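You operate a simulated robot arm through the tools that you are given. There is no shell and no other tool.

You run a simulated robot arm. Do the job below in one go: nothing can be reset, and whatever is moved stays where it is left.

Task
Give the black 41 pair on the wide ledge insoles and yellow shapers.
Fine: each 41 insole flat in the shoe of its side, then one shaper in each; leave the blue and green shapers where they lie.

It is judged by the outcome, as a careful person would: the job done as asked, and still so three seconds after it is handed in. It fails if anything else is knocked over, pushed out of place, dropped, spilled or broken.

Robot
A 7-joint arm with a fingered hand, fixed in place. Base frame: the origin is on the floor under the middle of its stand, x ahead of it, y to its left, z up; the work surface is at about z = 0.75. Readings come in m, degrees, newtons and seconds.
With the tool pointing down near the work surface it reaches from about 0.2 to 0.8 m from the base axis. Its first joint turns from -166.0 to 166.0 degrees. Payload 4.9 kg.
The TCP is the grasp point between the finger pads, 0.032 m short of the fingertips. In the tool frame z runs along the fingers and y along their closing line. The gripper opens to 0.192 m; its body begins 0.089 m behind the TCP. The gripper is a hand of 3 fingers: y runs from the thumb to the fingers, the wrist lies at [0, 0, -0.267] in the tool frame.
Orientation is told as [roll, pitch, yaw] about the base's x, y, z axes, in that order, counted from this pose: with the fingers straight down and closing along the base's y, the tool's x points along the base's -x, its y along +y and its z along -z.

Tools
- The arm moves only by the tool apply_moves. Its argument "targets" is a list that holds one entry, the list of rows, each a list of 6 numbers: the turn, a rotation vector about the tool's x, y, z in units of 60 degrees (1.0 is 60 degrees), then the shift along the tool's x, y, z in units of 250 mm (1.0 is 250 mm). In form: [[[wx, wy, wz, tx, ty, tz], ...]]. A call has 1 to 20 rows; each row is the pose to reach, as a shift and turn from the pose commanded when the call began, along the tool's axes at that moment. A call with a number of a shift or a turn outside -1 to 1 is refused whole. Each row takes 0.2 s and may step no farther than 0.05 m and 8.6 degrees from the row before; otherwise, the whole call is refused. Where a pose cannot be reached the arm comes as near as it can. A force on the tool above 70 N (or 10 N above the force at the start of the call, whichever is more), or a blocked arm, ends the call early, and 0.2 s more pass. In this call time passes only in rows, and 0.2 s behind the last. It gives the time, the measured TCP pose, the force on the tool (base axes), the opening and the grip force at its end, in the units of the frame above (readings bear some noise), with the torque about the TCP (base axes, N m) and any sound that the robot's microphone picked up.
- Cameras (640 x 400 px; columns grow to the right, rows downward): "scene" is fixed at [0.383, 0.4963, 1.5443]; the picture's right is [-0.71, -0.71, -0.02], its down [-0.71, 0.71, 0.03] and it looks along [-0.01, 0.04, -1.00] (base axes); focal length 244 px, centre (320, 200). "wrist" rides on the gripper at [0.08, -0.046, -0.113] in the tool frame; the picture's right is [0.50, 0.87, 0.00], its down [-0.67, 0.39, -0.63] and it looks along [-0.55, 0.32, 0.78] (tool axes); focal length 226 px, centre (320, 200). There is no depth. A picture from a camera that has moved, and an enlarged one, comes with that camera's place and axes in the base frame and with its lens. The place of the scene camera against the robot may be out by one fixed shift of up to 0.025 m in any direction.
- capture(camera): a new picture of that camera. No time passes.
- curl_fingers(finger1, finger2, thumb_bend): sets how far each is bent, from 0 (flat) to 100 (curled in); at 30 the hand is open as for a grip, at 70 the pads meet at the TCP. One left out holds its place. A second passes; each finger stops where it meets its share of the squeeze, and holds until it gets a number again. It is the only way to open and close the hand. It gives what a move gives, with no picture; readings hold the bend of each and the force on the fingers (four entries, about 0 where the hand has none), thumb and palm.
- close_up(camera, box): a new picture of the part [left, top, right, bottom] of that camera's present view, enlarged. No time passes.
- sign_off(): hands the job in; it is judged then, once.

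Places have to be worked out from the pictures, the camera data and where the tool is seen. Open the gripper and draw the arm clear of the work before you hand the job in, unless the task says otherwise.

The tools are called after ">>>" as a command line: name --argument value ..., lists and objects as JSON in quotes. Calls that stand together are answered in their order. apply_moves: Moves the arm, as the interface text tells. Its arguments: {"type":"object","properties":{"targets":{"type":"array"}},"required":["targets"]} The other tools are called the same way: curl_fingers (finger1, finger2, thumb_bend) moves the fingers one by one; capture (camera) takes a picture; close_up (camera, box) takes an enlarged picture of a part of a camera's view; sign_off () hands the job in.

At the start:

```text
clock: 0.0
tool_pos: [0.2242, 0.5289, 1.162]
tool_rot: [-0.1, 0.0, 0.1]
contact_force: [0.4, 0.5, 0.4]
moment: [-0.01, -0.01, 0.01]
opening: 0.1916
gripper_force: 0.2
shape: jaw
bend: [30.0, 30.0, 30.0]
finger forces: [0.1, 0.0, 0.0, 0.0, 0.0, 0.0]
```

scene: 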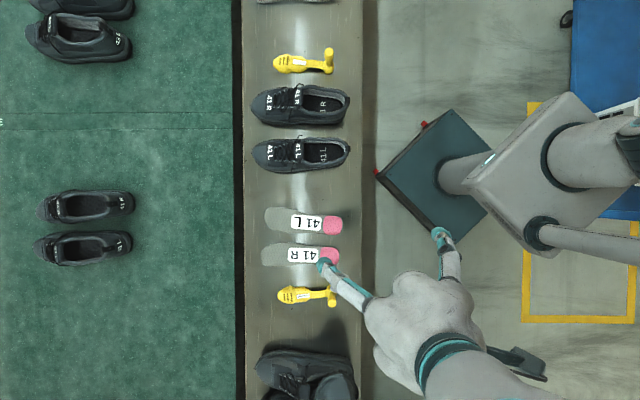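
wrist: 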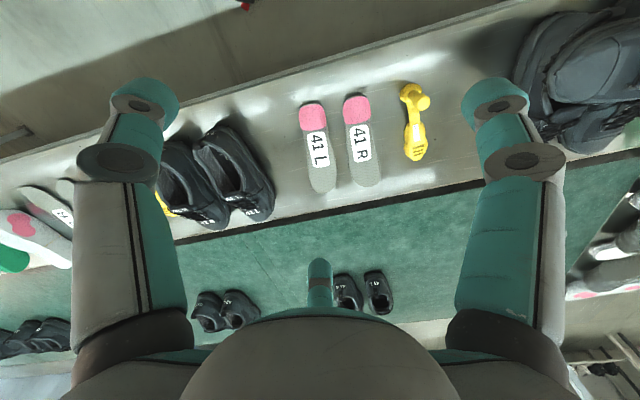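

I start by looking closely at the ledge from both cameras to locate the shoes, the insoles and the shapers.

>>> close_up --camera "scene" --box '[230, 30, 390, 130]'

>>> close_up --camera "scene" --box '[230, 120, 390, 220]'

>>> close_up --camera "scene" --box '[230, 200, 390, 300]'

>>> capture --camera "wrist"

```text
4.00 times, centred on (310, 80) of scene
camera zoom: at [0.383, 0.4963, 1.5443], right [-0.71, -0.71, -0.02], down [-0.71, 0.71, 0.03], along [-0.01, 0.04, -1.0], focal length 977 px, centre (360, 680)
```

zoom: 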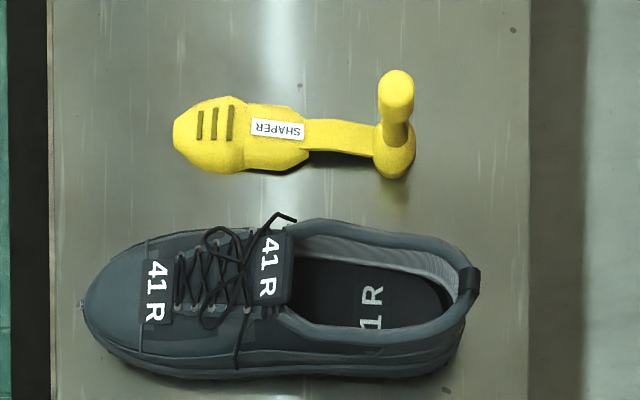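

```text
4.00 times, centred on (310, 170) of scene
camera zoom: at [0.383, 0.4963, 1.5443], right [-0.71, -0.71, -0.02], down [-0.71, 0.71, 0.03], along [-0.01, 0.04, -1.0], focal length 977 px, centre (360, 320)
```

zoom: 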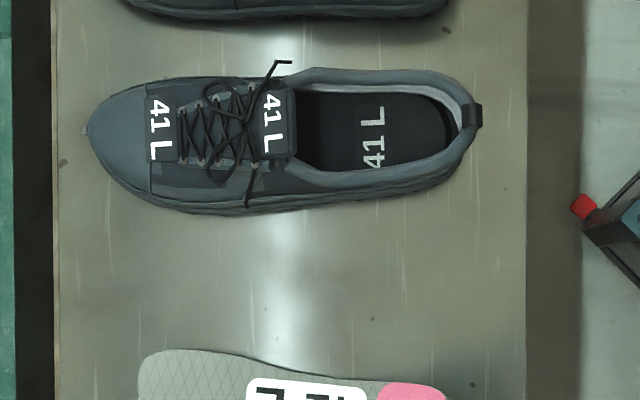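

```text
4.00 times, centred on (310, 250) of scene
camera zoom: at [0.383, 0.4963, 1.5443], right [-0.71, -0.71, -0.02], down [-0.71, 0.71, 0.03], along [-0.01, 0.04, -1.0], focal length 977 px, centre (360, 0)
```

zoom: 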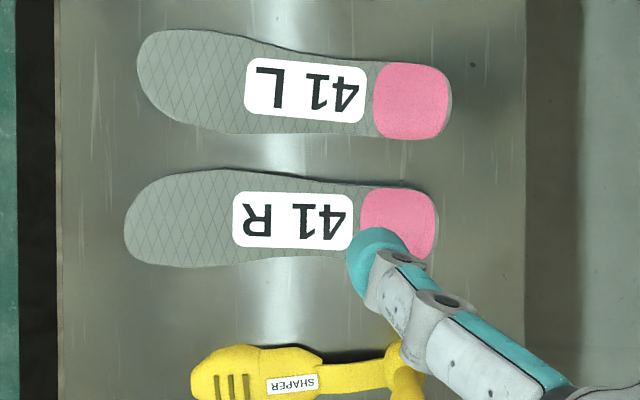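

```text
taken
camera wrist: at [0.1442, 0.485, 1.2741], right [-0.5, 0.87, 0.0], down [0.67, 0.39, 0.63], along [0.55, 0.32, -0.78], focal length 226 px, centre (320, 200)
```

wrist: 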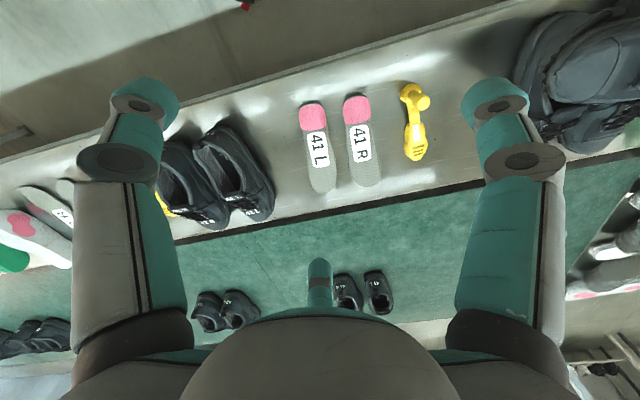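

The wrist view suggests the insoles lie about (0.016, 0.005) m farther out than the scene camera puts them, and the hand looks like three fingers at 120°. I move over toward the 41 shoes for a closer wrist view, staying well above them.

>>> apply_moves --targets '[[[0, 0, -0.0357, -0.0834, -0.108, 0.104], [0, 0, -0.0714, -0.1669, -0.216, 0.208], [0, 0, -0.107, -0.2503, -0.324, 0.312], [0, 0, -0.143, -0.3337, -0.432, 0.416], [0, 0, -0.1786, -0.4171, -0.54, 0.52], [0, 0, -0.2143, -0.5006, -0.648, 0.624], [0, 0, -0.25, -0.584, -0.756, 0.728]]]'

>>> capture --camera "wrist"

>>> capture --camera "scene"

```text
clock: 1.6
tool_pos: [0.3724, 0.3377, 0.9809]
tool_rot: [0.0, 0.0, 15.1]
contact_force: [0.0, -0.4, -0.1]
moment: [0.02, 0.04, 0.03]
opening: 0.1919
gripper_force: 0.0
shape: jaw
bend: [30.0, 30.0, 30.0]
finger forces: [0.0, 0.1, 0.0, 0.0, 0.0, 0.0]
```

```text
taken
camera wrist: at [0.3063, 0.275, 1.0938], right [-0.71, 0.71, 0.0], down [0.55, 0.55, 0.63], along [0.45, 0.45, -0.77], focal length 226 px, centre (320, 200)
```

wrist: 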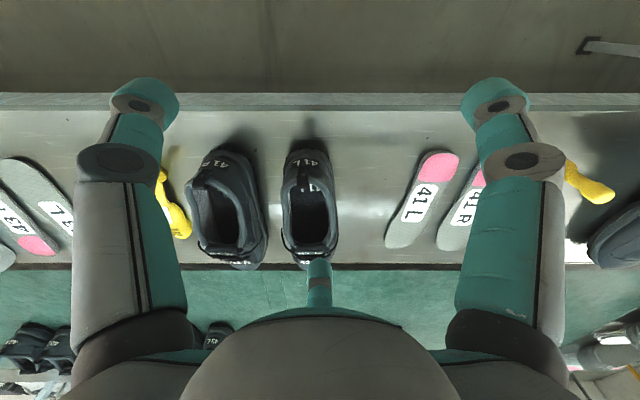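

```text
taken
```

scene: 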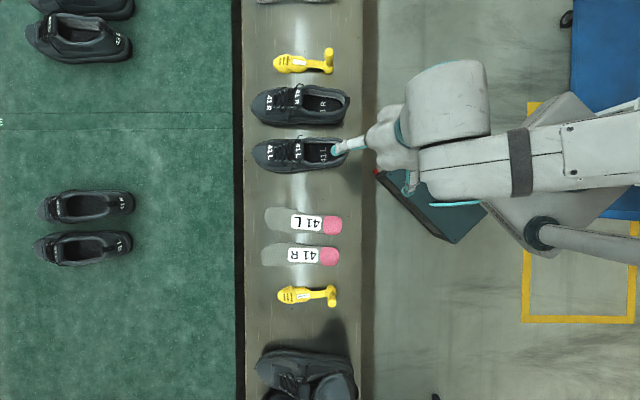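

The wrist now looks along the shoe axis. I zoom in on the shoes, the insoles and the left part of the ledge to measure them.

>>> close_up --camera "wrist" --box '[180, 130, 360, 280]'

>>> close_up --camera "wrist" --box '[380, 130, 640, 290]'

>>> close_up --camera "wrist" --box '[0, 80, 200, 280]'

>>> close_up --camera "scene" --box '[235, 260, 365, 320]'

>>> close_up --camera "scene" --box '[240, 195, 360, 275]'

```text
2.67 times, centred on (270, 205) of wrist
camera zoom: at [0.3063, 0.275, 1.0938], right [-0.71, 0.71, 0.0], down [0.55, 0.55, 0.63], along [0.45, 0.45, -0.77], focal length 603 px, centre (453, 187)
```

zoom: 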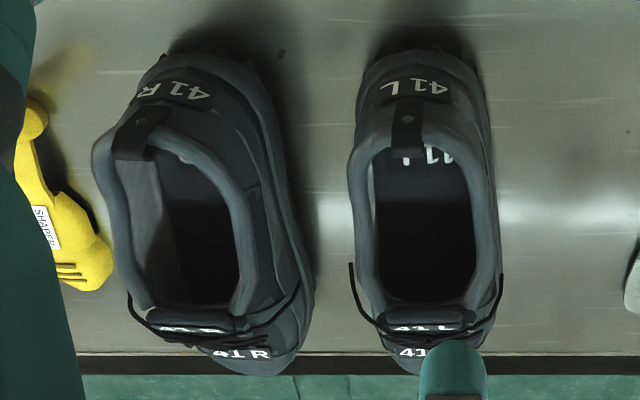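

```text
2.46 times, centred on (510, 210) of wrist
camera zoom: at [0.3063, 0.275, 1.0938], right [-0.71, 0.71, 0.0], down [0.55, 0.55, 0.63], along [0.45, 0.45, -0.77], focal length 556 px, centre (-148, 175)
```

zoom: 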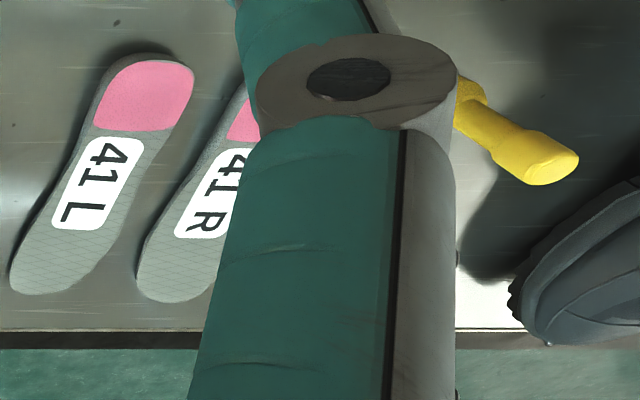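

```text
2.00 times, centred on (100, 180) of wrist
camera zoom: at [0.3063, 0.275, 1.0938], right [-0.71, 0.71, 0.0], down [0.55, 0.55, 0.63], along [0.45, 0.45, -0.77], focal length 452 px, centre (760, 240)
```

zoom: 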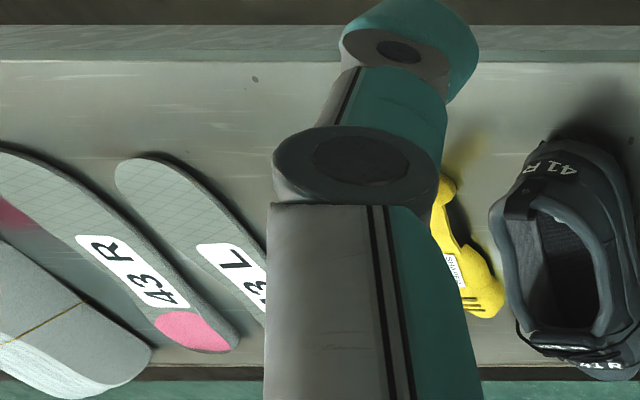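

```text
4.92 times, centred on (300, 290) of scene
camera zoom: at [0.383, 0.4963, 1.5443], right [-0.71, -0.71, -0.02], down [-0.71, 0.71, 0.03], along [-0.01, 0.04, -1.0], focal length 1203 px, centre (418, -243)
```

zoom: 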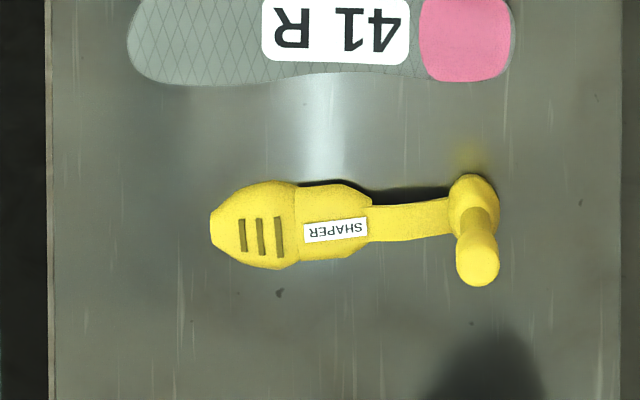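

```text
5.00 times, centred on (300, 235) of scene
camera zoom: at [0.383, 0.4963, 1.5443], right [-0.71, -0.71, -0.02], down [-0.71, 0.71, 0.03], along [-0.01, 0.04, -1.0], focal length 1222 px, centre (420, 25)
```

zoom: 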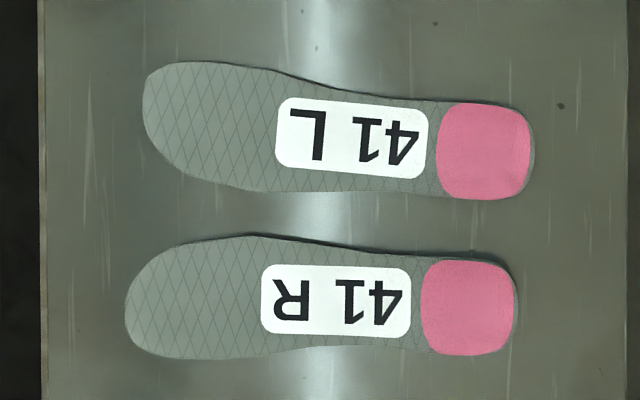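

The 41 pair, both 41 insoles and the two yellow shapers are identified (the 43 insoles are a different size). I zoom tightly on each shoe opening from both cameras to judge how wide and deep it is.

>>> close_up --camera "scene" --box '[248, 132, 354, 180]'

>>> close_up --camera "scene" --box '[248, 82, 354, 130]'

>>> close_up --camera "wrist" --box '[270, 145, 350, 275]'

>>> close_up --camera "wrist" --box '[185, 145, 275, 275]'

```text
6.04 times, centred on (301, 156) of scene
camera zoom: at [0.383, 0.4963, 1.5443], right [-0.71, -0.71, -0.02], down [-0.71, 0.71, 0.03], along [-0.01, 0.04, -1.0], focal length 1475 px, centre (435, 466)
```

zoom: 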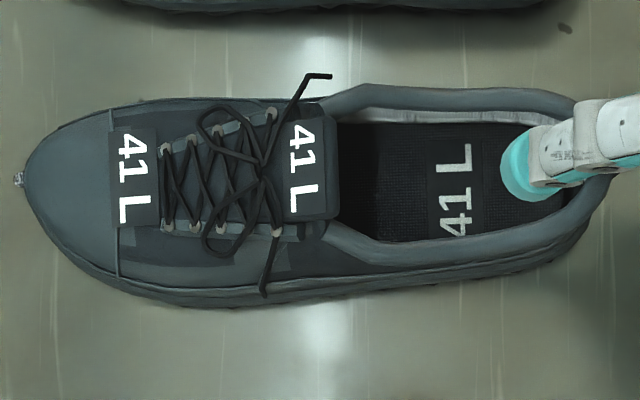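

```text
6.04 times, centred on (301, 106) of scene
camera zoom: at [0.383, 0.4963, 1.5443], right [-0.71, -0.71, -0.02], down [-0.71, 0.71, 0.03], along [-0.01, 0.04, -1.0], focal length 1475 px, centre (435, 768)
```

zoom: 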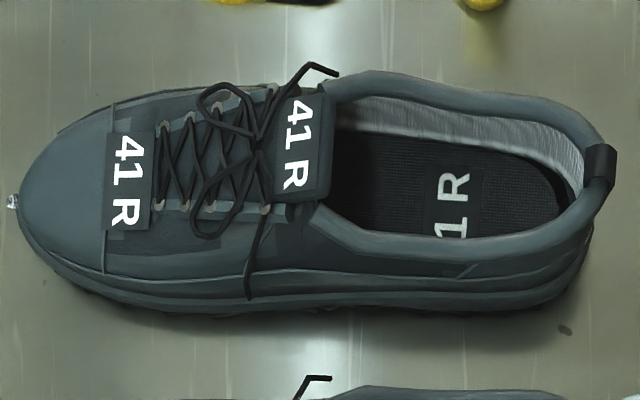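

```text
3.08 times, centred on (310, 210) of wrist
camera zoom: at [0.3063, 0.275, 1.0938], right [-0.71, 0.71, 0.0], down [0.55, 0.55, 0.63], along [0.45, 0.45, -0.77], focal length 696 px, centre (351, 169)
```

zoom: 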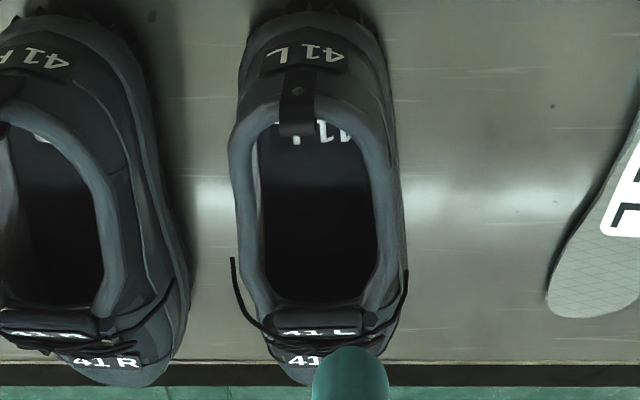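

```text
3.08 times, centred on (230, 210) of wrist
camera zoom: at [0.3063, 0.275, 1.0938], right [-0.71, 0.71, 0.0], down [0.55, 0.55, 0.63], along [0.45, 0.45, -0.77], focal length 696 px, centre (597, 169)
```

zoom: 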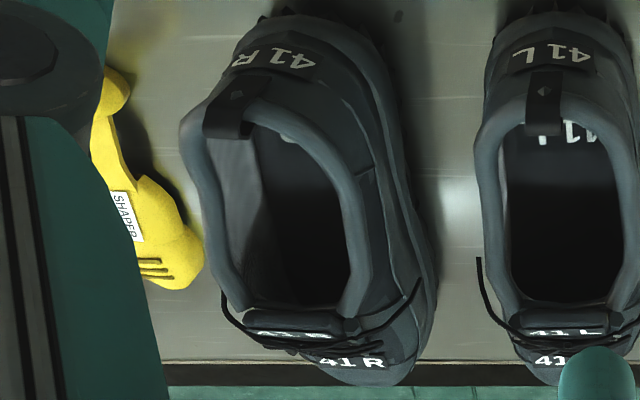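

The shoe openings are roughly 6 cm wide and 12 cm long, while the insoles are about 6.3 cm wide at the heel and 7.8 cm at the forefoot, so insertion needs care. Before grasping I test how the fingers close in free air to learn where the fingertips travel.

>>> curl_fingers --finger1 55 --finger2 55 --thumb_bend 55

>>> capture --camera "wrist"

>>> close_up --camera "scene" --box '[310, 60, 490, 210]'

```text
clock: 2.6
tool_pos: [0.3712, 0.3382, 0.9815]
tool_rot: [0.1, -0.1, 15.0]
contact_force: [0.5, 0.5, -0.2]
moment: [-0.01, 0.02, 0.04]
opening: 0.0635
gripper_force: 0.0
shape: fingers
bend: [55.0, 55.0, 55.0]
finger forces: [0.1, 0.1, 0.0, 0.0, 0.1, 0.1]
```

```text
taken
camera wrist: at [0.306, 0.2754, 1.094], right [-0.71, 0.71, 0.0], down [0.55, 0.55, 0.63], along [0.45, 0.45, -0.78], focal length 226 px, centre (320, 200)
```

wrist: 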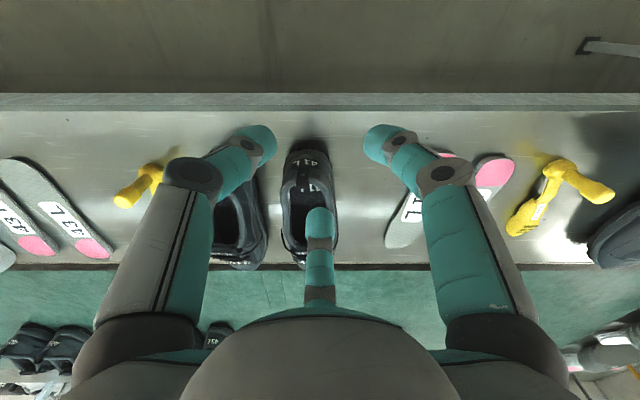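

```text
2.67 times, centred on (400, 135) of scene
camera zoom: at [0.383, 0.4963, 1.5443], right [-0.71, -0.71, -0.02], down [-0.71, 0.71, 0.03], along [-0.01, 0.04, -1.0], focal length 651 px, centre (107, 373)
```

zoom: 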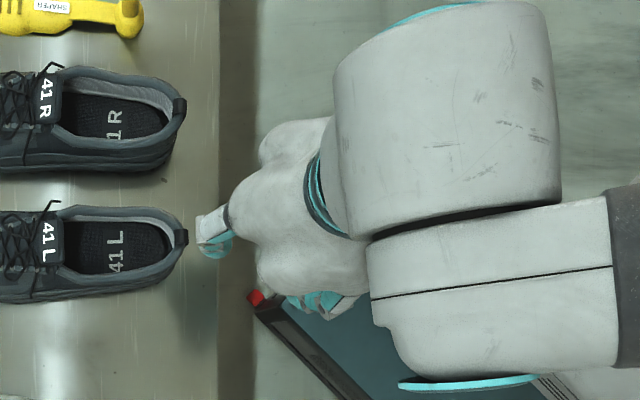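

At bend 55 the opening is 6.35 cm with the tips curling inward. I now hover over the heel of the left insole, turned to yaw ≈69° so one finger sits behind the heel and two beside it, and look again.

>>> apply_moves --targets '[[[0, 0, -0.1125, 0, 0.114, 0.02], [0, 0, -0.225, 0, 0.2275, 0.04], [0, 0, -0.3375, 0, 0.341, 0.08], [0, 0, -0.45, 0, 0.455, 0.13], [0, 0, -0.5625, 0, 0.569, 0.18], [0, 0, -0.675, -0.002, 0.6825, 0.23], [0, 0, -0.7875, -0.003, 0.796, 0.28], [0, 0, -0.9, -0.004, 0.91, 0.326]]]'

>>> capture --camera "wrist"

>>> close_up --camera "scene" --box '[240, 190, 400, 290]'

```text
clock: 4.4
tool_pos: [0.314, 0.5603, 0.8995]
tool_rot: [-0.1, -0.2, 69.3]
contact_force: [0.2, -0.3, 0.3]
moment: [-0.02, 0.04, -0.01]
opening: 0.0635
gripper_force: 0.0
shape: fingers
bend: [55.0, 55.0, 55.0]
finger forces: [0.1, 0.1, 0.0, 0.0, 0.0, 0.0]
```

```text
taken
camera wrist: at [0.3272, 0.4701, 1.0118], right [-0.99, -0.16, 0.0], down [-0.12, 0.76, 0.63], along [-0.1, 0.62, -0.77], focal length 226 px, centre (320, 200)
```

wrist: 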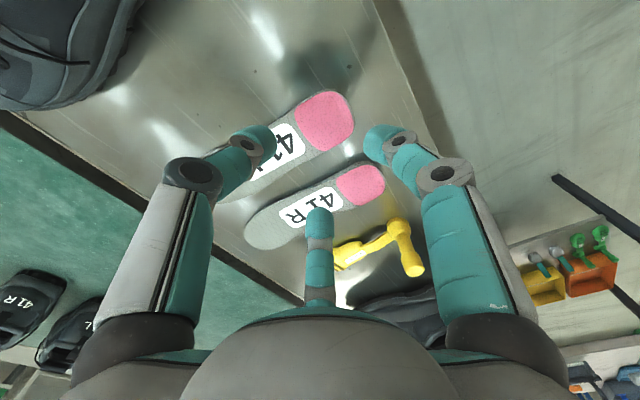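

```text
4.00 times, centred on (320, 240) of scene
camera zoom: at [0.383, 0.4963, 1.5443], right [-0.71, -0.71, -0.02], down [-0.71, 0.71, 0.03], along [-0.01, 0.04, -1.0], focal length 977 px, centre (320, 40)
```

zoom: 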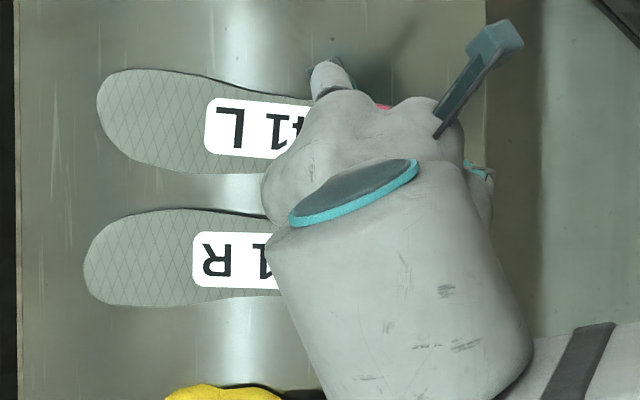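

The hand is over the left insole's heel. I zoom in to measure the heel outline accurately before descending.

>>> close_up --camera "wrist" --box '[220, 80, 400, 240]'

```text
2.50 times, centred on (310, 160) of wrist
camera zoom: at [0.3272, 0.4701, 1.0118], right [-0.99, -0.16, 0.0], down [-0.12, 0.76, 0.63], along [-0.1, 0.62, -0.77], focal length 565 px, centre (345, 300)
```

zoom: 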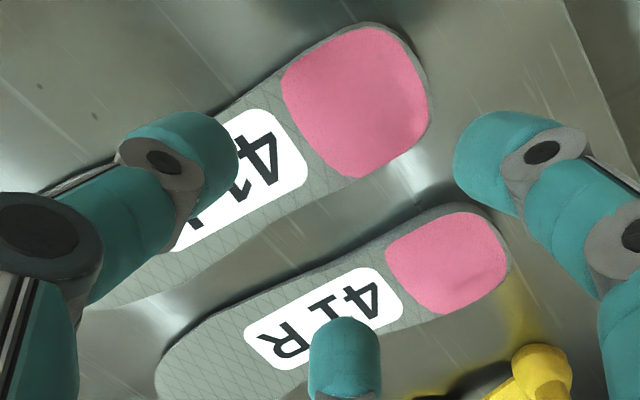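

Heel of the left insole is at about (0.281, 0.540) with its axis at ~39°, so the grasp centre should be (0.309, 0.563). I pre-shape the fingers to 50 and go down to z≈0.80, then look.

>>> curl_fingers --finger1 50 --finger2 50 --thumb_bend 50

>>> apply_moves --targets '[[[0, 0, 0, 0, 0.0235, 0.13], [0, 0, 0, 0, 0.0235, 0.27], [0, 0, 0, 0, 0.0235, 0.398]]]'

>>> capture --camera "wrist"

>>> close_up --camera "wrist" --box '[220, 90, 420, 250]'

```text
clock: 5.4
tool_pos: [0.313, 0.5589, 0.8995]
tool_rot: [0.0, 0.0, 69.0]
contact_force: [-0.7, 0.8, -0.4]
moment: [0.03, 0.03, 0.0]
opening: 0.0837
gripper_force: 0.1
shape: fingers
bend: [50.0, 50.0, 50.0]
finger forces: [0.0, 0.0, 0.1, 0.1, 0.0, 0.0]
```

```text
clock: 6.2
tool_pos: [0.3099, 0.5628, 0.7983]
tool_rot: [0.0, -0.1, 69.0]
contact_force: [0.1, 0.0, 0.8]
moment: [-0.06, 0.04, -0.03]
opening: 0.0839
gripper_force: 0.1
shape: fingers
bend: [50.0, 50.0, 50.0]
finger forces: [0.0, 0.0, 0.0, 0.0, 0.1, 0.1]
```

```text
taken
camera wrist: at [0.3224, 0.4729, 0.9118], right [-0.99, -0.16, 0.0], down [-0.12, 0.76, 0.63], along [-0.1, 0.62, -0.77], focal length 226 px, centre (320, 200)
```

wrist: 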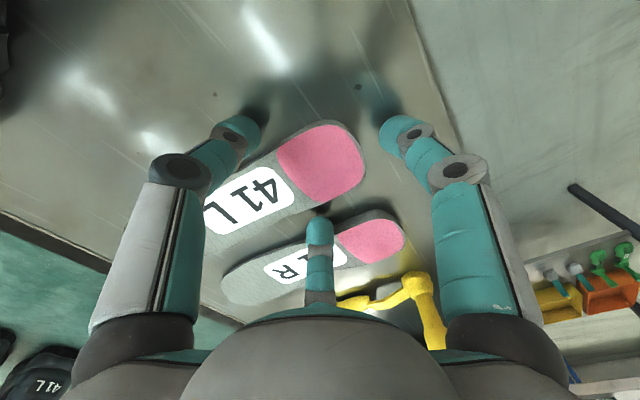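

```text
2.50 times, centred on (320, 170) of wrist
camera zoom: at [0.3224, 0.4729, 0.9118], right [-0.99, -0.16, 0.0], down [-0.12, 0.76, 0.63], along [-0.1, 0.62, -0.77], focal length 565 px, centre (320, 275)
```

zoom: 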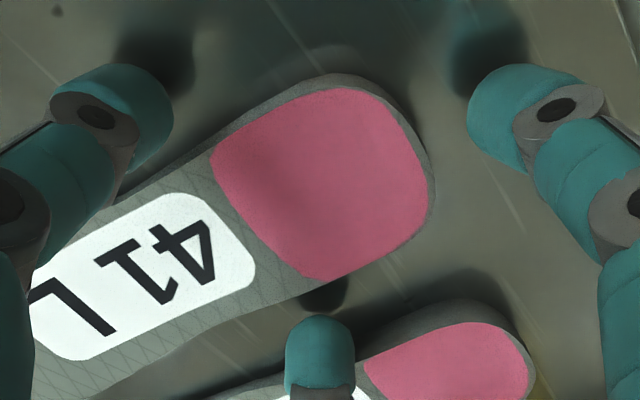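

Finger tips straddle the heel with a few mm of margin and the gap finger sits between the two insoles. I lower 12 mm more and check.

>>> apply_moves --targets '[[[0, 0, 0, 0, 0, 0.024], [0, 0, 0, 0, 0, 0.048]]]'

>>> close_up --camera "wrist" --box '[220, 90, 420, 250]'

```text
clock: 6.8
tool_pos: [0.3089, 0.5662, 0.7916]
tool_rot: [0.1, -0.4, 69.0]
contact_force: [0.6, -2.0, 33.4]
moment: [-1.34, 1.45, 0.08]
opening: 0.0857
gripper_force: 16.5
shape: fingers
bend: [48.0, 50.0, 50.0]
finger forces: [31.1, 0.1, 0.0, 0.0, 1.5, 0.1]
```

```text
2.50 times, centred on (320, 170) of wrist
camera zoom: at [0.3232, 0.4756, 0.9039], right [-0.99, -0.16, -0.01], down [-0.12, 0.76, 0.64], along [-0.1, 0.63, -0.77], focal length 565 px, centre (320, 275)
```

zoom: 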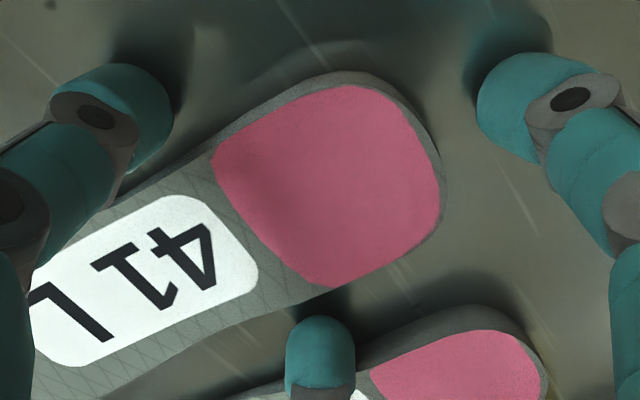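

Finger1 (behind the heel) presses with ~31 N at about (0.266, 0.526) while the other two are free, so something there is met first. I back up 6 mm and look closely at that fingertip.

>>> apply_moves --targets '[[[0, 0, 0, 0, 0, -0.03]]]'

>>> close_up --camera "wrist" --box '[340, 80, 440, 180]'

>>> close_up --camera "wrist" --box '[200, 80, 300, 180]'

>>> close_up --camera "scene" --box '[290, 190, 390, 270]'

```text
clock: 7.2
tool_pos: [0.3068, 0.5616, 0.7926]
tool_rot: [0.0, -0.1, 68.9]
contact_force: [2.0, 2.1, 9.9]
moment: [0.39, 0.08, -0.1]
opening: 0.0828
gripper_force: 4.7
shape: fingers
bend: [51.0, 49.0, 50.0]
finger forces: [2.7, 6.4, 0.1, 0.0, 1.1, 0.0]
```

```text
4.00 times, centred on (390, 130) of wrist
camera zoom: at [0.3209, 0.4719, 0.9048], right [-0.99, -0.16, 0.0], down [-0.12, 0.77, 0.63], along [-0.1, 0.62, -0.78], focal length 904 px, centre (40, 480)
```

zoom: 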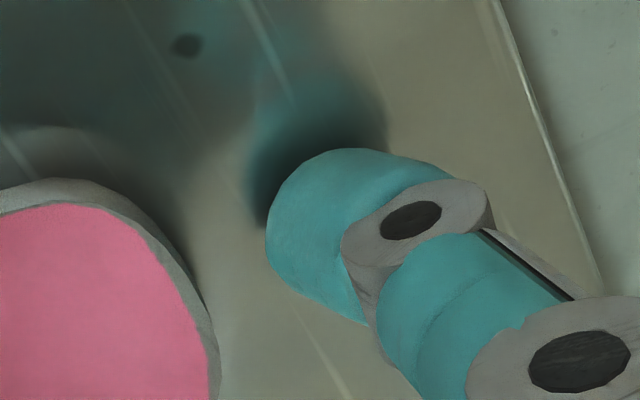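

```text
4.00 times, centred on (250, 130) of wrist
camera zoom: at [0.3209, 0.4719, 0.9048], right [-0.99, -0.16, 0.0], down [-0.12, 0.77, 0.63], along [-0.1, 0.62, -0.78], focal length 904 px, centre (600, 480)
```

zoom: 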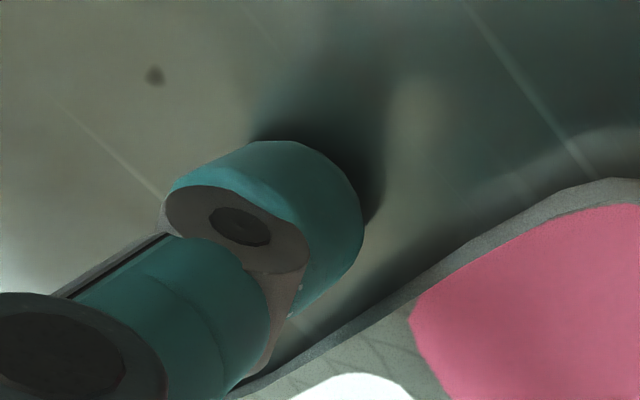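

```text
5.00 times, centred on (340, 230) of scene
camera zoom: at [0.383, 0.4963, 1.5443], right [-0.71, -0.71, -0.02], down [-0.71, 0.71, 0.03], along [-0.01, 0.04, -1.0], focal length 1222 px, centre (220, 50)
```

zoom: 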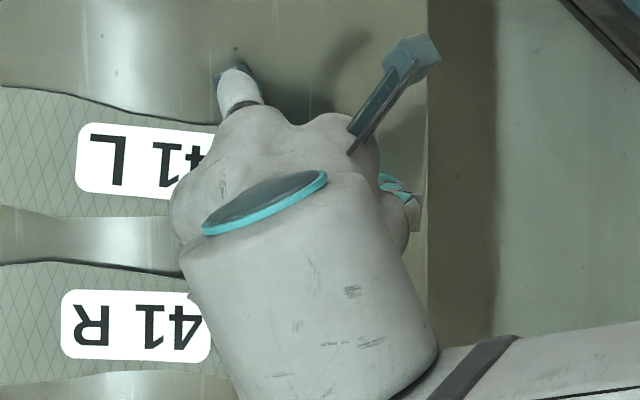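

The contact is just the ledge itself: with the fingers at 50 the tips touch it at TCP z≈0.793. I rise ~2 mm and close gently around the heel.

>>> apply_moves --targets '[[[0, 0, 0, 0, 0, -0.008]]]'

>>> curl_fingers --finger1 55 --finger2 55 --thumb_bend 55

>>> close_up --camera "wrist" --box '[220, 90, 420, 250]'

```text
clock: 7.6
tool_pos: [0.3058, 0.5606, 0.7938]
tool_rot: [0.0, 0.3, 69.0]
contact_force: [0.4, -0.2, -0.7]
moment: [-0.03, 0.01, -0.01]
opening: 0.0839
gripper_force: 0.1
shape: fingers
bend: [50.0, 50.0, 50.0]
finger forces: [0.0, 0.0, 0.0, 0.0, 0.1, 0.0]
```

```text
clock: 8.6
tool_pos: [0.3077, 0.5632, 0.796]
tool_rot: [-0.1, -0.1, 69.1]
contact_force: [0.4, -0.1, -0.2]
moment: [-0.01, 0.02, 0.0]
opening: 0.0632
gripper_force: 0.3
shape: fingers
bend: [55.0, 55.0, 55.0]
finger forces: [0.0, 0.0, 0.0, 0.0, 0.1, 0.0]
```

```text
2.50 times, centred on (320, 170) of wrist
camera zoom: at [0.3212, 0.4728, 0.9087], right [-0.99, -0.16, 0.0], down [-0.12, 0.77, 0.63], along [-0.1, 0.62, -0.78], focal length 565 px, centre (320, 275)
```

zoom: 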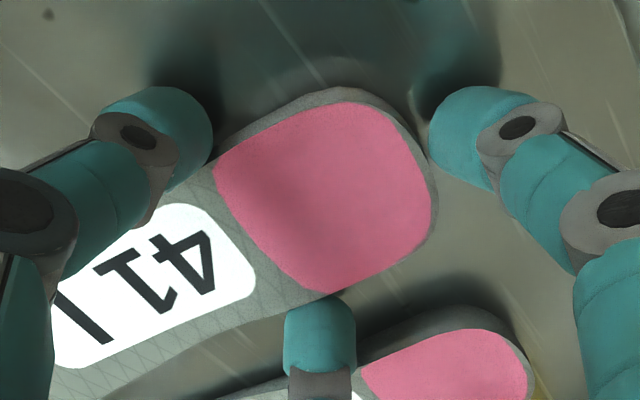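

All three tips are within a couple of mm of the heel's edges, no contact yet. I close further to squeeze.

>>> curl_fingers --finger1 60 --finger2 60 --thumb_bend 60

>>> close_up --camera "wrist" --box '[220, 90, 420, 250]'

```text
clock: 9.6
tool_pos: [0.3076, 0.562, 0.7964]
tool_rot: [-0.1, 0.0, 69.0]
contact_force: [1.2, -0.4, -0.2]
moment: [0.01, -0.01, 0.01]
opening: 0.0583
gripper_force: 7.3
shape: fingers
bend: [56.0, 56.0, 57.0]
finger forces: [4.6, 4.8, 0.0, 0.0, 5.6, 0.1]
```

```text
2.50 times, centred on (320, 170) of wrist
camera zoom: at [0.3212, 0.4728, 0.9087], right [-0.99, -0.16, 0.0], down [-0.12, 0.77, 0.63], along [-0.1, 0.62, -0.78], focal length 565 px, centre (320, 275)
```

zoom: 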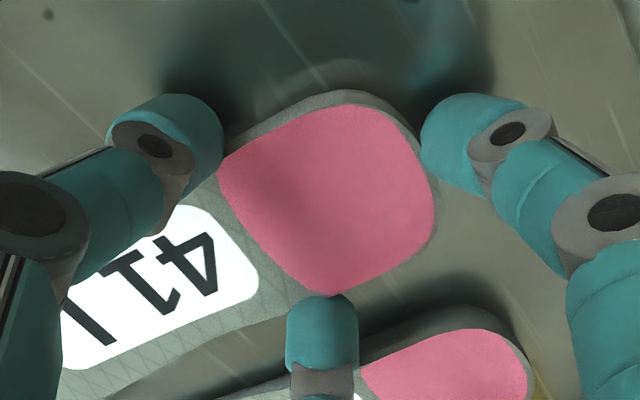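

The heel is held by all three fingers with ~5 N each. I tighten a bit more, then lift a little to test the hold.

>>> curl_fingers --finger1 66 --finger2 66 --thumb_bend 66

>>> apply_moves --targets '[[[0, 0, 0, 0, 0, -0.02], [0, 0, 0, 0, 0, -0.05], [0, 0, 0, 0, 0, -0.08]]]'

>>> capture --camera "wrist"

>>> close_up --camera "scene" --box '[240, 190, 400, 290]'

```text
clock: 10.6
tool_pos: [0.3083, 0.5609, 0.7962]
tool_rot: [0.0, -0.1, 69.1]
contact_force: [0.9, 0.2, -0.4]
moment: [0.0, 0.02, 0.0]
opening: 0.0564
gripper_force: 15.5
shape: fingers
bend: [56.0, 55.0, 59.0]
finger forces: [9.3, 9.5, 0.0, 0.0, 12.3, 0.1]
```

```text
clock: 11.4
tool_pos: [0.307, 0.563, 0.8167]
tool_rot: [0.0, -0.1, 69.1]
contact_force: [0.4, -0.1, 0.5]
moment: [-0.01, -0.01, -0.02]
opening: 0.0561
gripper_force: 15.0
shape: fingers
bend: [56.0, 55.0, 59.0]
finger forces: [9.3, 9.4, 0.1, 0.0, 12.0, 0.0]
```

```text
taken
camera wrist: at [0.3205, 0.4728, 0.9291], right [-0.99, -0.16, 0.0], down [-0.12, 0.77, 0.63], along [-0.1, 0.62, -0.78], focal length 226 px, centre (320, 200)
```

wrist: 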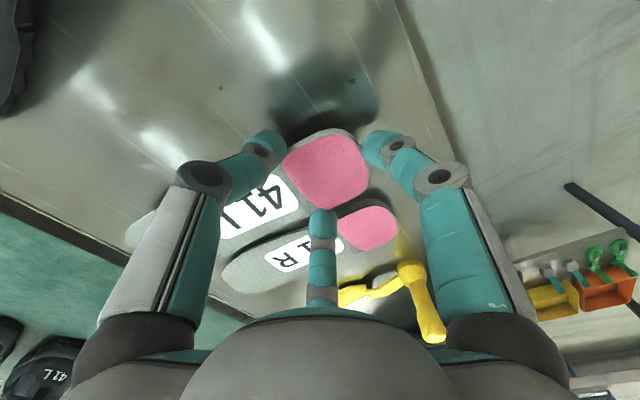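

```text
4.00 times, centred on (320, 240) of scene
camera zoom: at [0.383, 0.4963, 1.5443], right [-0.71, -0.71, -0.02], down [-0.71, 0.71, 0.03], along [-0.01, 0.04, -1.0], focal length 977 px, centre (320, 40)
```

zoom: 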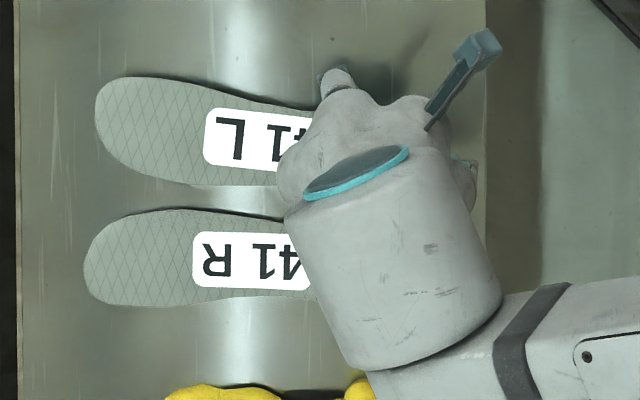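

The heel came up with the fingers and the grip is steady. I lift higher and check whether the insole stays level, droops or bends.

>>> apply_moves --targets '[[[0, 0, 0, 0, 0, -0.12], [0, 0, 0, 0, 0, -0.26], [0, 0, 0, 0, 0, -0.4]]]'

>>> capture --camera "wrist"

>>> close_up --camera "scene" --box '[240, 190, 400, 290]'

```text
clock: 12.2
tool_pos: [0.3072, 0.5627, 0.9139]
tool_rot: [0.0, 0.0, 69.0]
contact_force: [-0.3, 0.4, -1.2]
moment: [0.01, -0.05, -0.03]
opening: 0.056
gripper_force: 15.1
shape: fingers
bend: [56.0, 55.0, 59.0]
finger forces: [9.2, 9.3, 0.1, 0.0, 11.9, 0.1]
```

```text
taken
camera wrist: at [0.3211, 0.4735, 1.0267], right [-0.99, -0.16, 0.0], down [-0.12, 0.77, 0.63], along [-0.1, 0.62, -0.78], focal length 226 px, centre (320, 200)
```

wrist: 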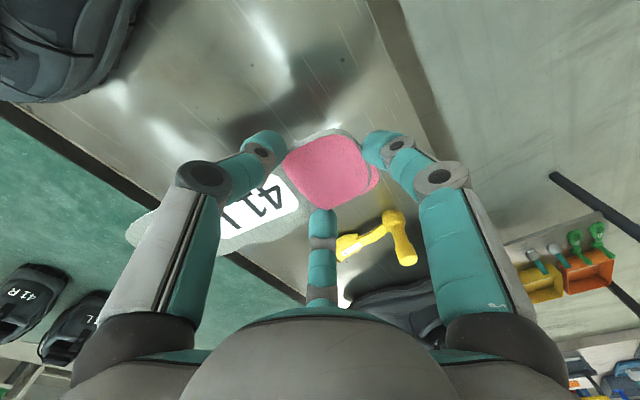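

```text
4.00 times, centred on (320, 240) of scene
camera zoom: at [0.383, 0.4963, 1.5443], right [-0.71, -0.71, -0.02], down [-0.71, 0.71, 0.03], along [-0.01, 0.04, -1.0], focal length 977 px, centre (320, 40)
```

zoom: 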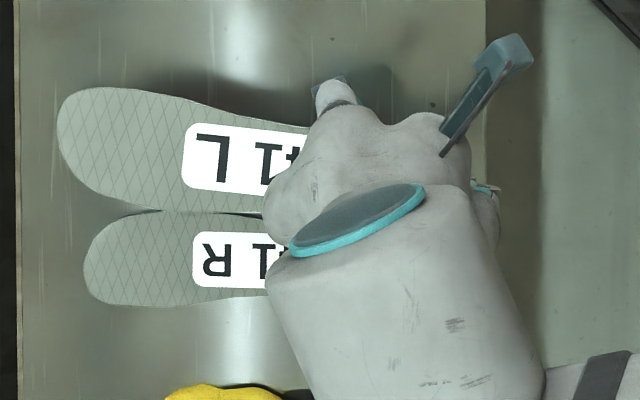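

The insole stays level when lifted, so it is fairly stiff. I zoom on the heel to see how it reacts to the squeeze.

>>> close_up --camera "wrist" --box '[230, 110, 420, 260]'

>>> close_up --camera "wrist" --box '[100, 180, 220, 280]'

```text
2.67 times, centred on (325, 185) of wrist
camera zoom: at [0.3211, 0.4735, 1.0267], right [-0.99, -0.16, 0.0], down [-0.12, 0.77, 0.63], along [-0.1, 0.62, -0.78], focal length 603 px, centre (307, 240)
```

zoom: 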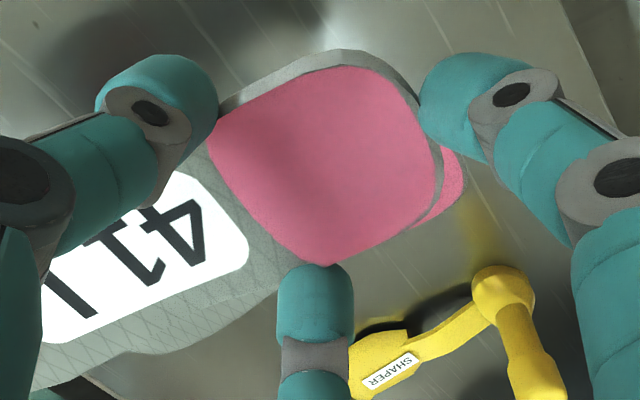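

```text
4.00 times, centred on (160, 230) of wrist
camera zoom: at [0.3211, 0.4735, 1.0267], right [-0.99, -0.16, 0.0], down [-0.12, 0.77, 0.63], along [-0.1, 0.62, -0.78], focal length 904 px, centre (960, 80)
```

zoom: 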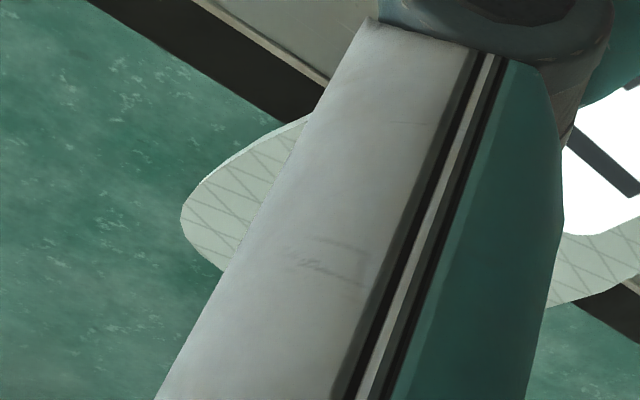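

The insole is rigid and held firmly, level in the hand, with the toe pointing to ~40° azimuth. I carry it high to a staging point behind shoe L, in line with the shoe's axis (~45°).

>>> apply_moves --targets '[[[0, 0, 0, 0.05, -0.02, -0.14], [0, 0, 0, 0.15, -0.07, -0.28], [0, 0, 0, 0.28, -0.13, -0.38], [0, 0, 0, 0.41, -0.195, -0.424], [0, 0, 0, 0.5436, -0.258, -0.424]]]'

>>> apply_moves --targets '[[[0, 0, -0.02, 0.137, -0.065, 0], [0, 0, -0.04, 0.274, -0.13, 0], [0, 0, -0.07, 0.411, -0.195, 0], [0, 0, -0.088, 0.5475, -0.2593, 0]]]'

>>> capture --camera "wrist"

>>> capture --camera "scene"

```text
clock: 13.4
tool_pos: [0.3184, 0.4109, 1.0199]
tool_rot: [0.0, 0.0, 68.9]
contact_force: [0.5, 0.5, -0.1]
moment: [0.0, -0.01, 0.04]
opening: 0.0563
gripper_force: 14.7
shape: fingers
bend: [56.0, 55.0, 59.0]
finger forces: [9.0, 9.5, 0.1, 0.0, 12.1, 0.0]
```

```text
clock: 14.4
tool_pos: [0.3265, 0.2633, 1.023]
tool_rot: [0.0, 0.0, 74.3]
contact_force: [-0.6, 0.2, -0.7]
moment: [0.01, 0.01, -0.01]
opening: 0.0564
gripper_force: 15.2
shape: fingers
bend: [56.0, 55.0, 59.0]
finger forces: [8.9, 9.4, 0.0, 0.1, 11.9, 0.1]
```

```text
taken
camera wrist: at [0.3496, 0.1758, 1.1349], right [-0.97, -0.25, 0.0], down [-0.19, 0.75, 0.63], along [-0.16, 0.61, -0.78], focal length 226 px, centre (320, 200)
```

wrist: 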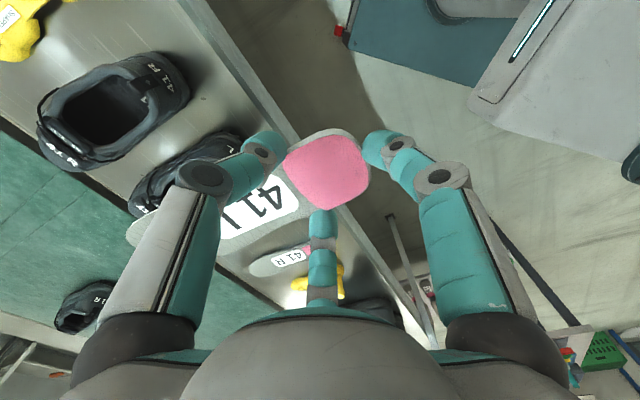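

```text
taken
```

scene: 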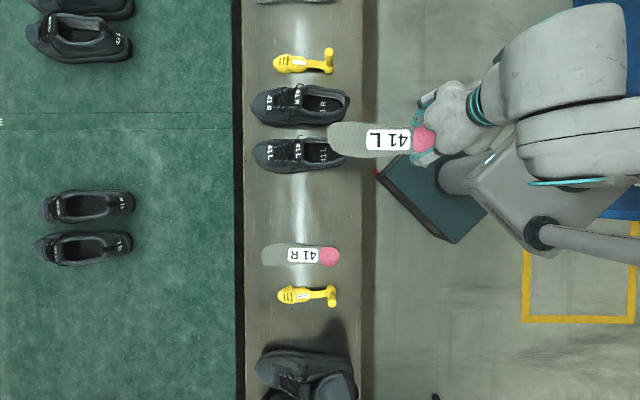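

The insole now hovers behind the shoe. I zoom both cameras to measure the insole's exact direction in hand and refine the shoe's rim geometry.

>>> close_up --camera "scene" --box '[320, 90, 480, 190]'

>>> close_up --camera "scene" --box '[245, 120, 365, 190]'

>>> close_up --camera "wrist" --box '[20, 30, 220, 230]'

```text
4.00 times, centred on (400, 140) of scene
camera zoom: at [0.383, 0.4963, 1.5443], right [-0.71, -0.71, -0.02], down [-0.71, 0.71, 0.03], along [-0.01, 0.04, -1.0], focal length 977 px, centre (0, 440)
```

zoom: 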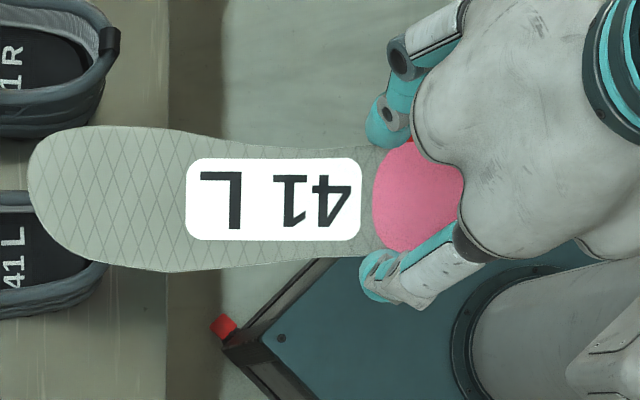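

```text
5.33 times, centred on (305, 155) of scene
camera zoom: at [0.383, 0.4963, 1.5443], right [-0.71, -0.71, -0.02], down [-0.71, 0.71, 0.03], along [-0.01, 0.04, -1.0], focal length 1303 px, centre (400, 440)
```

zoom: 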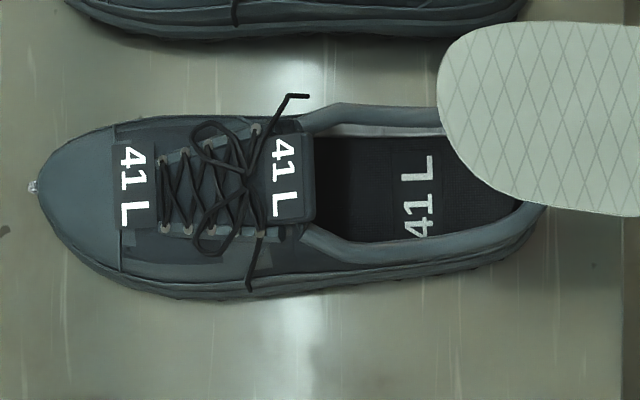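

```text
2.00 times, centred on (120, 130) of wrist
camera zoom: at [0.3496, 0.1758, 1.1349], right [-0.97, -0.25, 0.0], down [-0.19, 0.75, 0.63], along [-0.16, 0.61, -0.78], focal length 452 px, centre (720, 340)
```

zoom: 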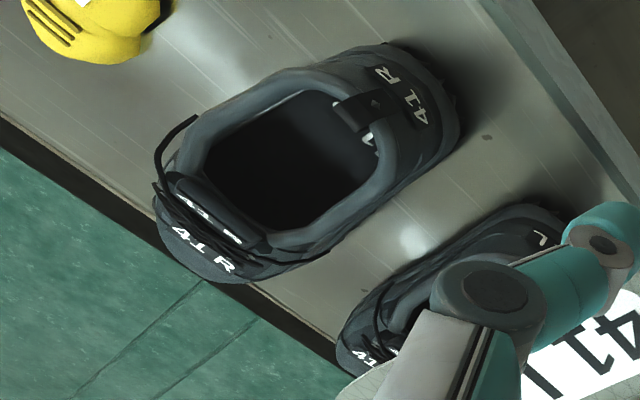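

Insole axis is exactly at 45°, in line with shoe L (opening from about a=0.58 to 0.70 m along the 45° axis, rim z≈0.835–0.855, bed z≈0.778). The opening is narrower than the forefoot, so I tilt the insole toe-down ~42° and roll it ~45° (left edge down) high above the shoe.

>>> apply_moves --targets '[[[0.0299, 0.0928, -0.0275, -0.0314, -0.0051, -0.0502], [0.0598, 0.1856, -0.055, -0.0627, -0.0102, -0.1004], [0.0898, 0.2784, -0.0825, -0.0941, -0.0152, -0.1506], [0.1197, 0.3712, -0.11, -0.1254, -0.0203, -0.2008], [0.1496, 0.4641, -0.1375, -0.1568, -0.0254, -0.251], [0.1795, 0.5569, -0.165, -0.1882, -0.0305, -0.3012], [0.2094, 0.6497, -0.1925, -0.2195, -0.0356, -0.3514], [0.2394, 0.7425, -0.22, -0.2509, -0.0406, -0.4016], [0.2693, 0.8353, -0.2475, -0.2822, -0.0457, -0.4518], [0.2992, 0.9281, -0.275, -0.3136, -0.0508, -0.502]]]'

>>> capture --camera "wrist"

>>> close_up --camera "scene" --box '[245, 60, 445, 200]'

```text
clock: 16.6
tool_pos: [0.364, 0.3301, 1.1443]
tool_rot: [-13.8, 56.0, 84.5]
contact_force: [-0.4, -0.6, 1.3]
moment: [0.11, 0.01, -0.01]
opening: 0.0559
gripper_force: 15.1
shape: fingers
bend: [56.0, 55.0, 60.0]
finger forces: [8.8, 9.4, 0.0, 0.0, 11.8, 0.0]
out of reach, approached as far as the arm can: row 10
```

```text
taken
camera wrist: at [0.3857, 0.385, 1.2771], right [-0.88, -0.37, 0.3], down [-0.45, 0.85, -0.26], along [-0.16, -0.37, -0.92], focal length 226 px, centre (320, 200)
```

wrist: 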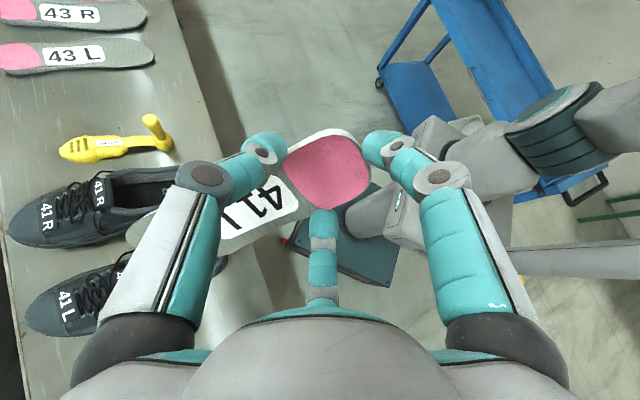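

```text
2.86 times, centred on (345, 130) of scene
camera zoom: at [0.383, 0.4963, 1.5443], right [-0.71, -0.71, -0.02], down [-0.71, 0.71, 0.03], along [-0.01, 0.04, -1.0], focal length 698 px, centre (249, 400)
```

zoom: 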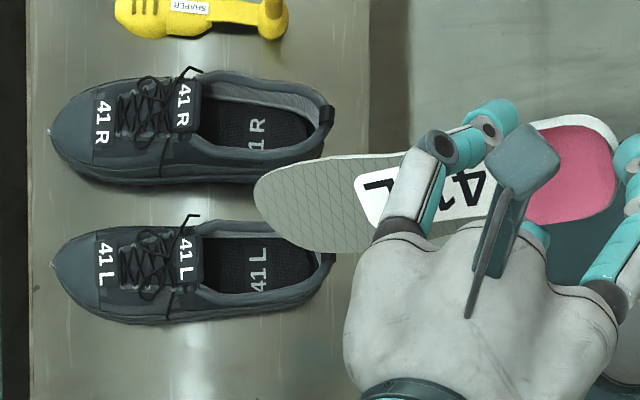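

The insole is now pitched ~41° and rolled ~44°, toe over the opening at about a=0.635, z=0.98. I lower it straight toward the opening in a controlled step and check.

>>> apply_moves --targets '[[[0, 0, 0, -0.11, 0.0034, 0.052], [0, 0, 0, -0.22, 0.0068, 0.104], [0, 0, 0, -0.33, 0.0102, 0.156], [0, 0, 0, -0.44, 0.0136, 0.208]]]'

>>> capture --camera "wrist"

>>> close_up --camera "scene" --box '[245, 90, 405, 190]'

```text
clock: 17.6
tool_pos: [0.3758, 0.3461, 1.0226]
tool_rot: [-14.0, 57.1, 84.7]
contact_force: [0.1, 0.0, -0.7]
moment: [0.0, 0.07, -0.02]
opening: 0.0561
gripper_force: 15.1
shape: fingers
bend: [56.0, 55.0, 60.0]
finger forces: [8.6, 9.5, 0.0, 0.1, 11.8, 0.0]
```

```text
taken
camera wrist: at [0.3977, 0.4035, 1.1541], right [-0.88, -0.37, 0.31], down [-0.45, 0.85, -0.28], along [-0.16, -0.39, -0.91], focal length 226 px, centre (320, 200)
```

wrist: 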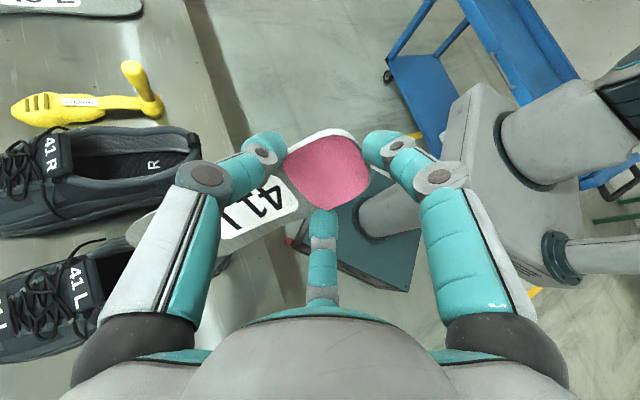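

```text
4.00 times, centred on (325, 140) of scene
camera zoom: at [0.383, 0.4963, 1.5443], right [-0.71, -0.71, -0.02], down [-0.71, 0.71, 0.03], along [-0.01, 0.04, -1.0], focal length 977 px, centre (300, 440)
```

zoom: 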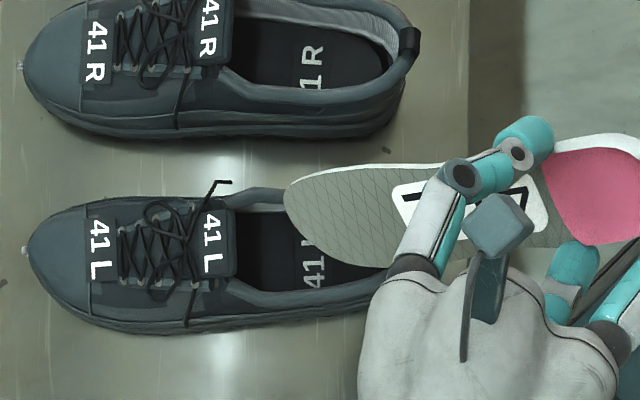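

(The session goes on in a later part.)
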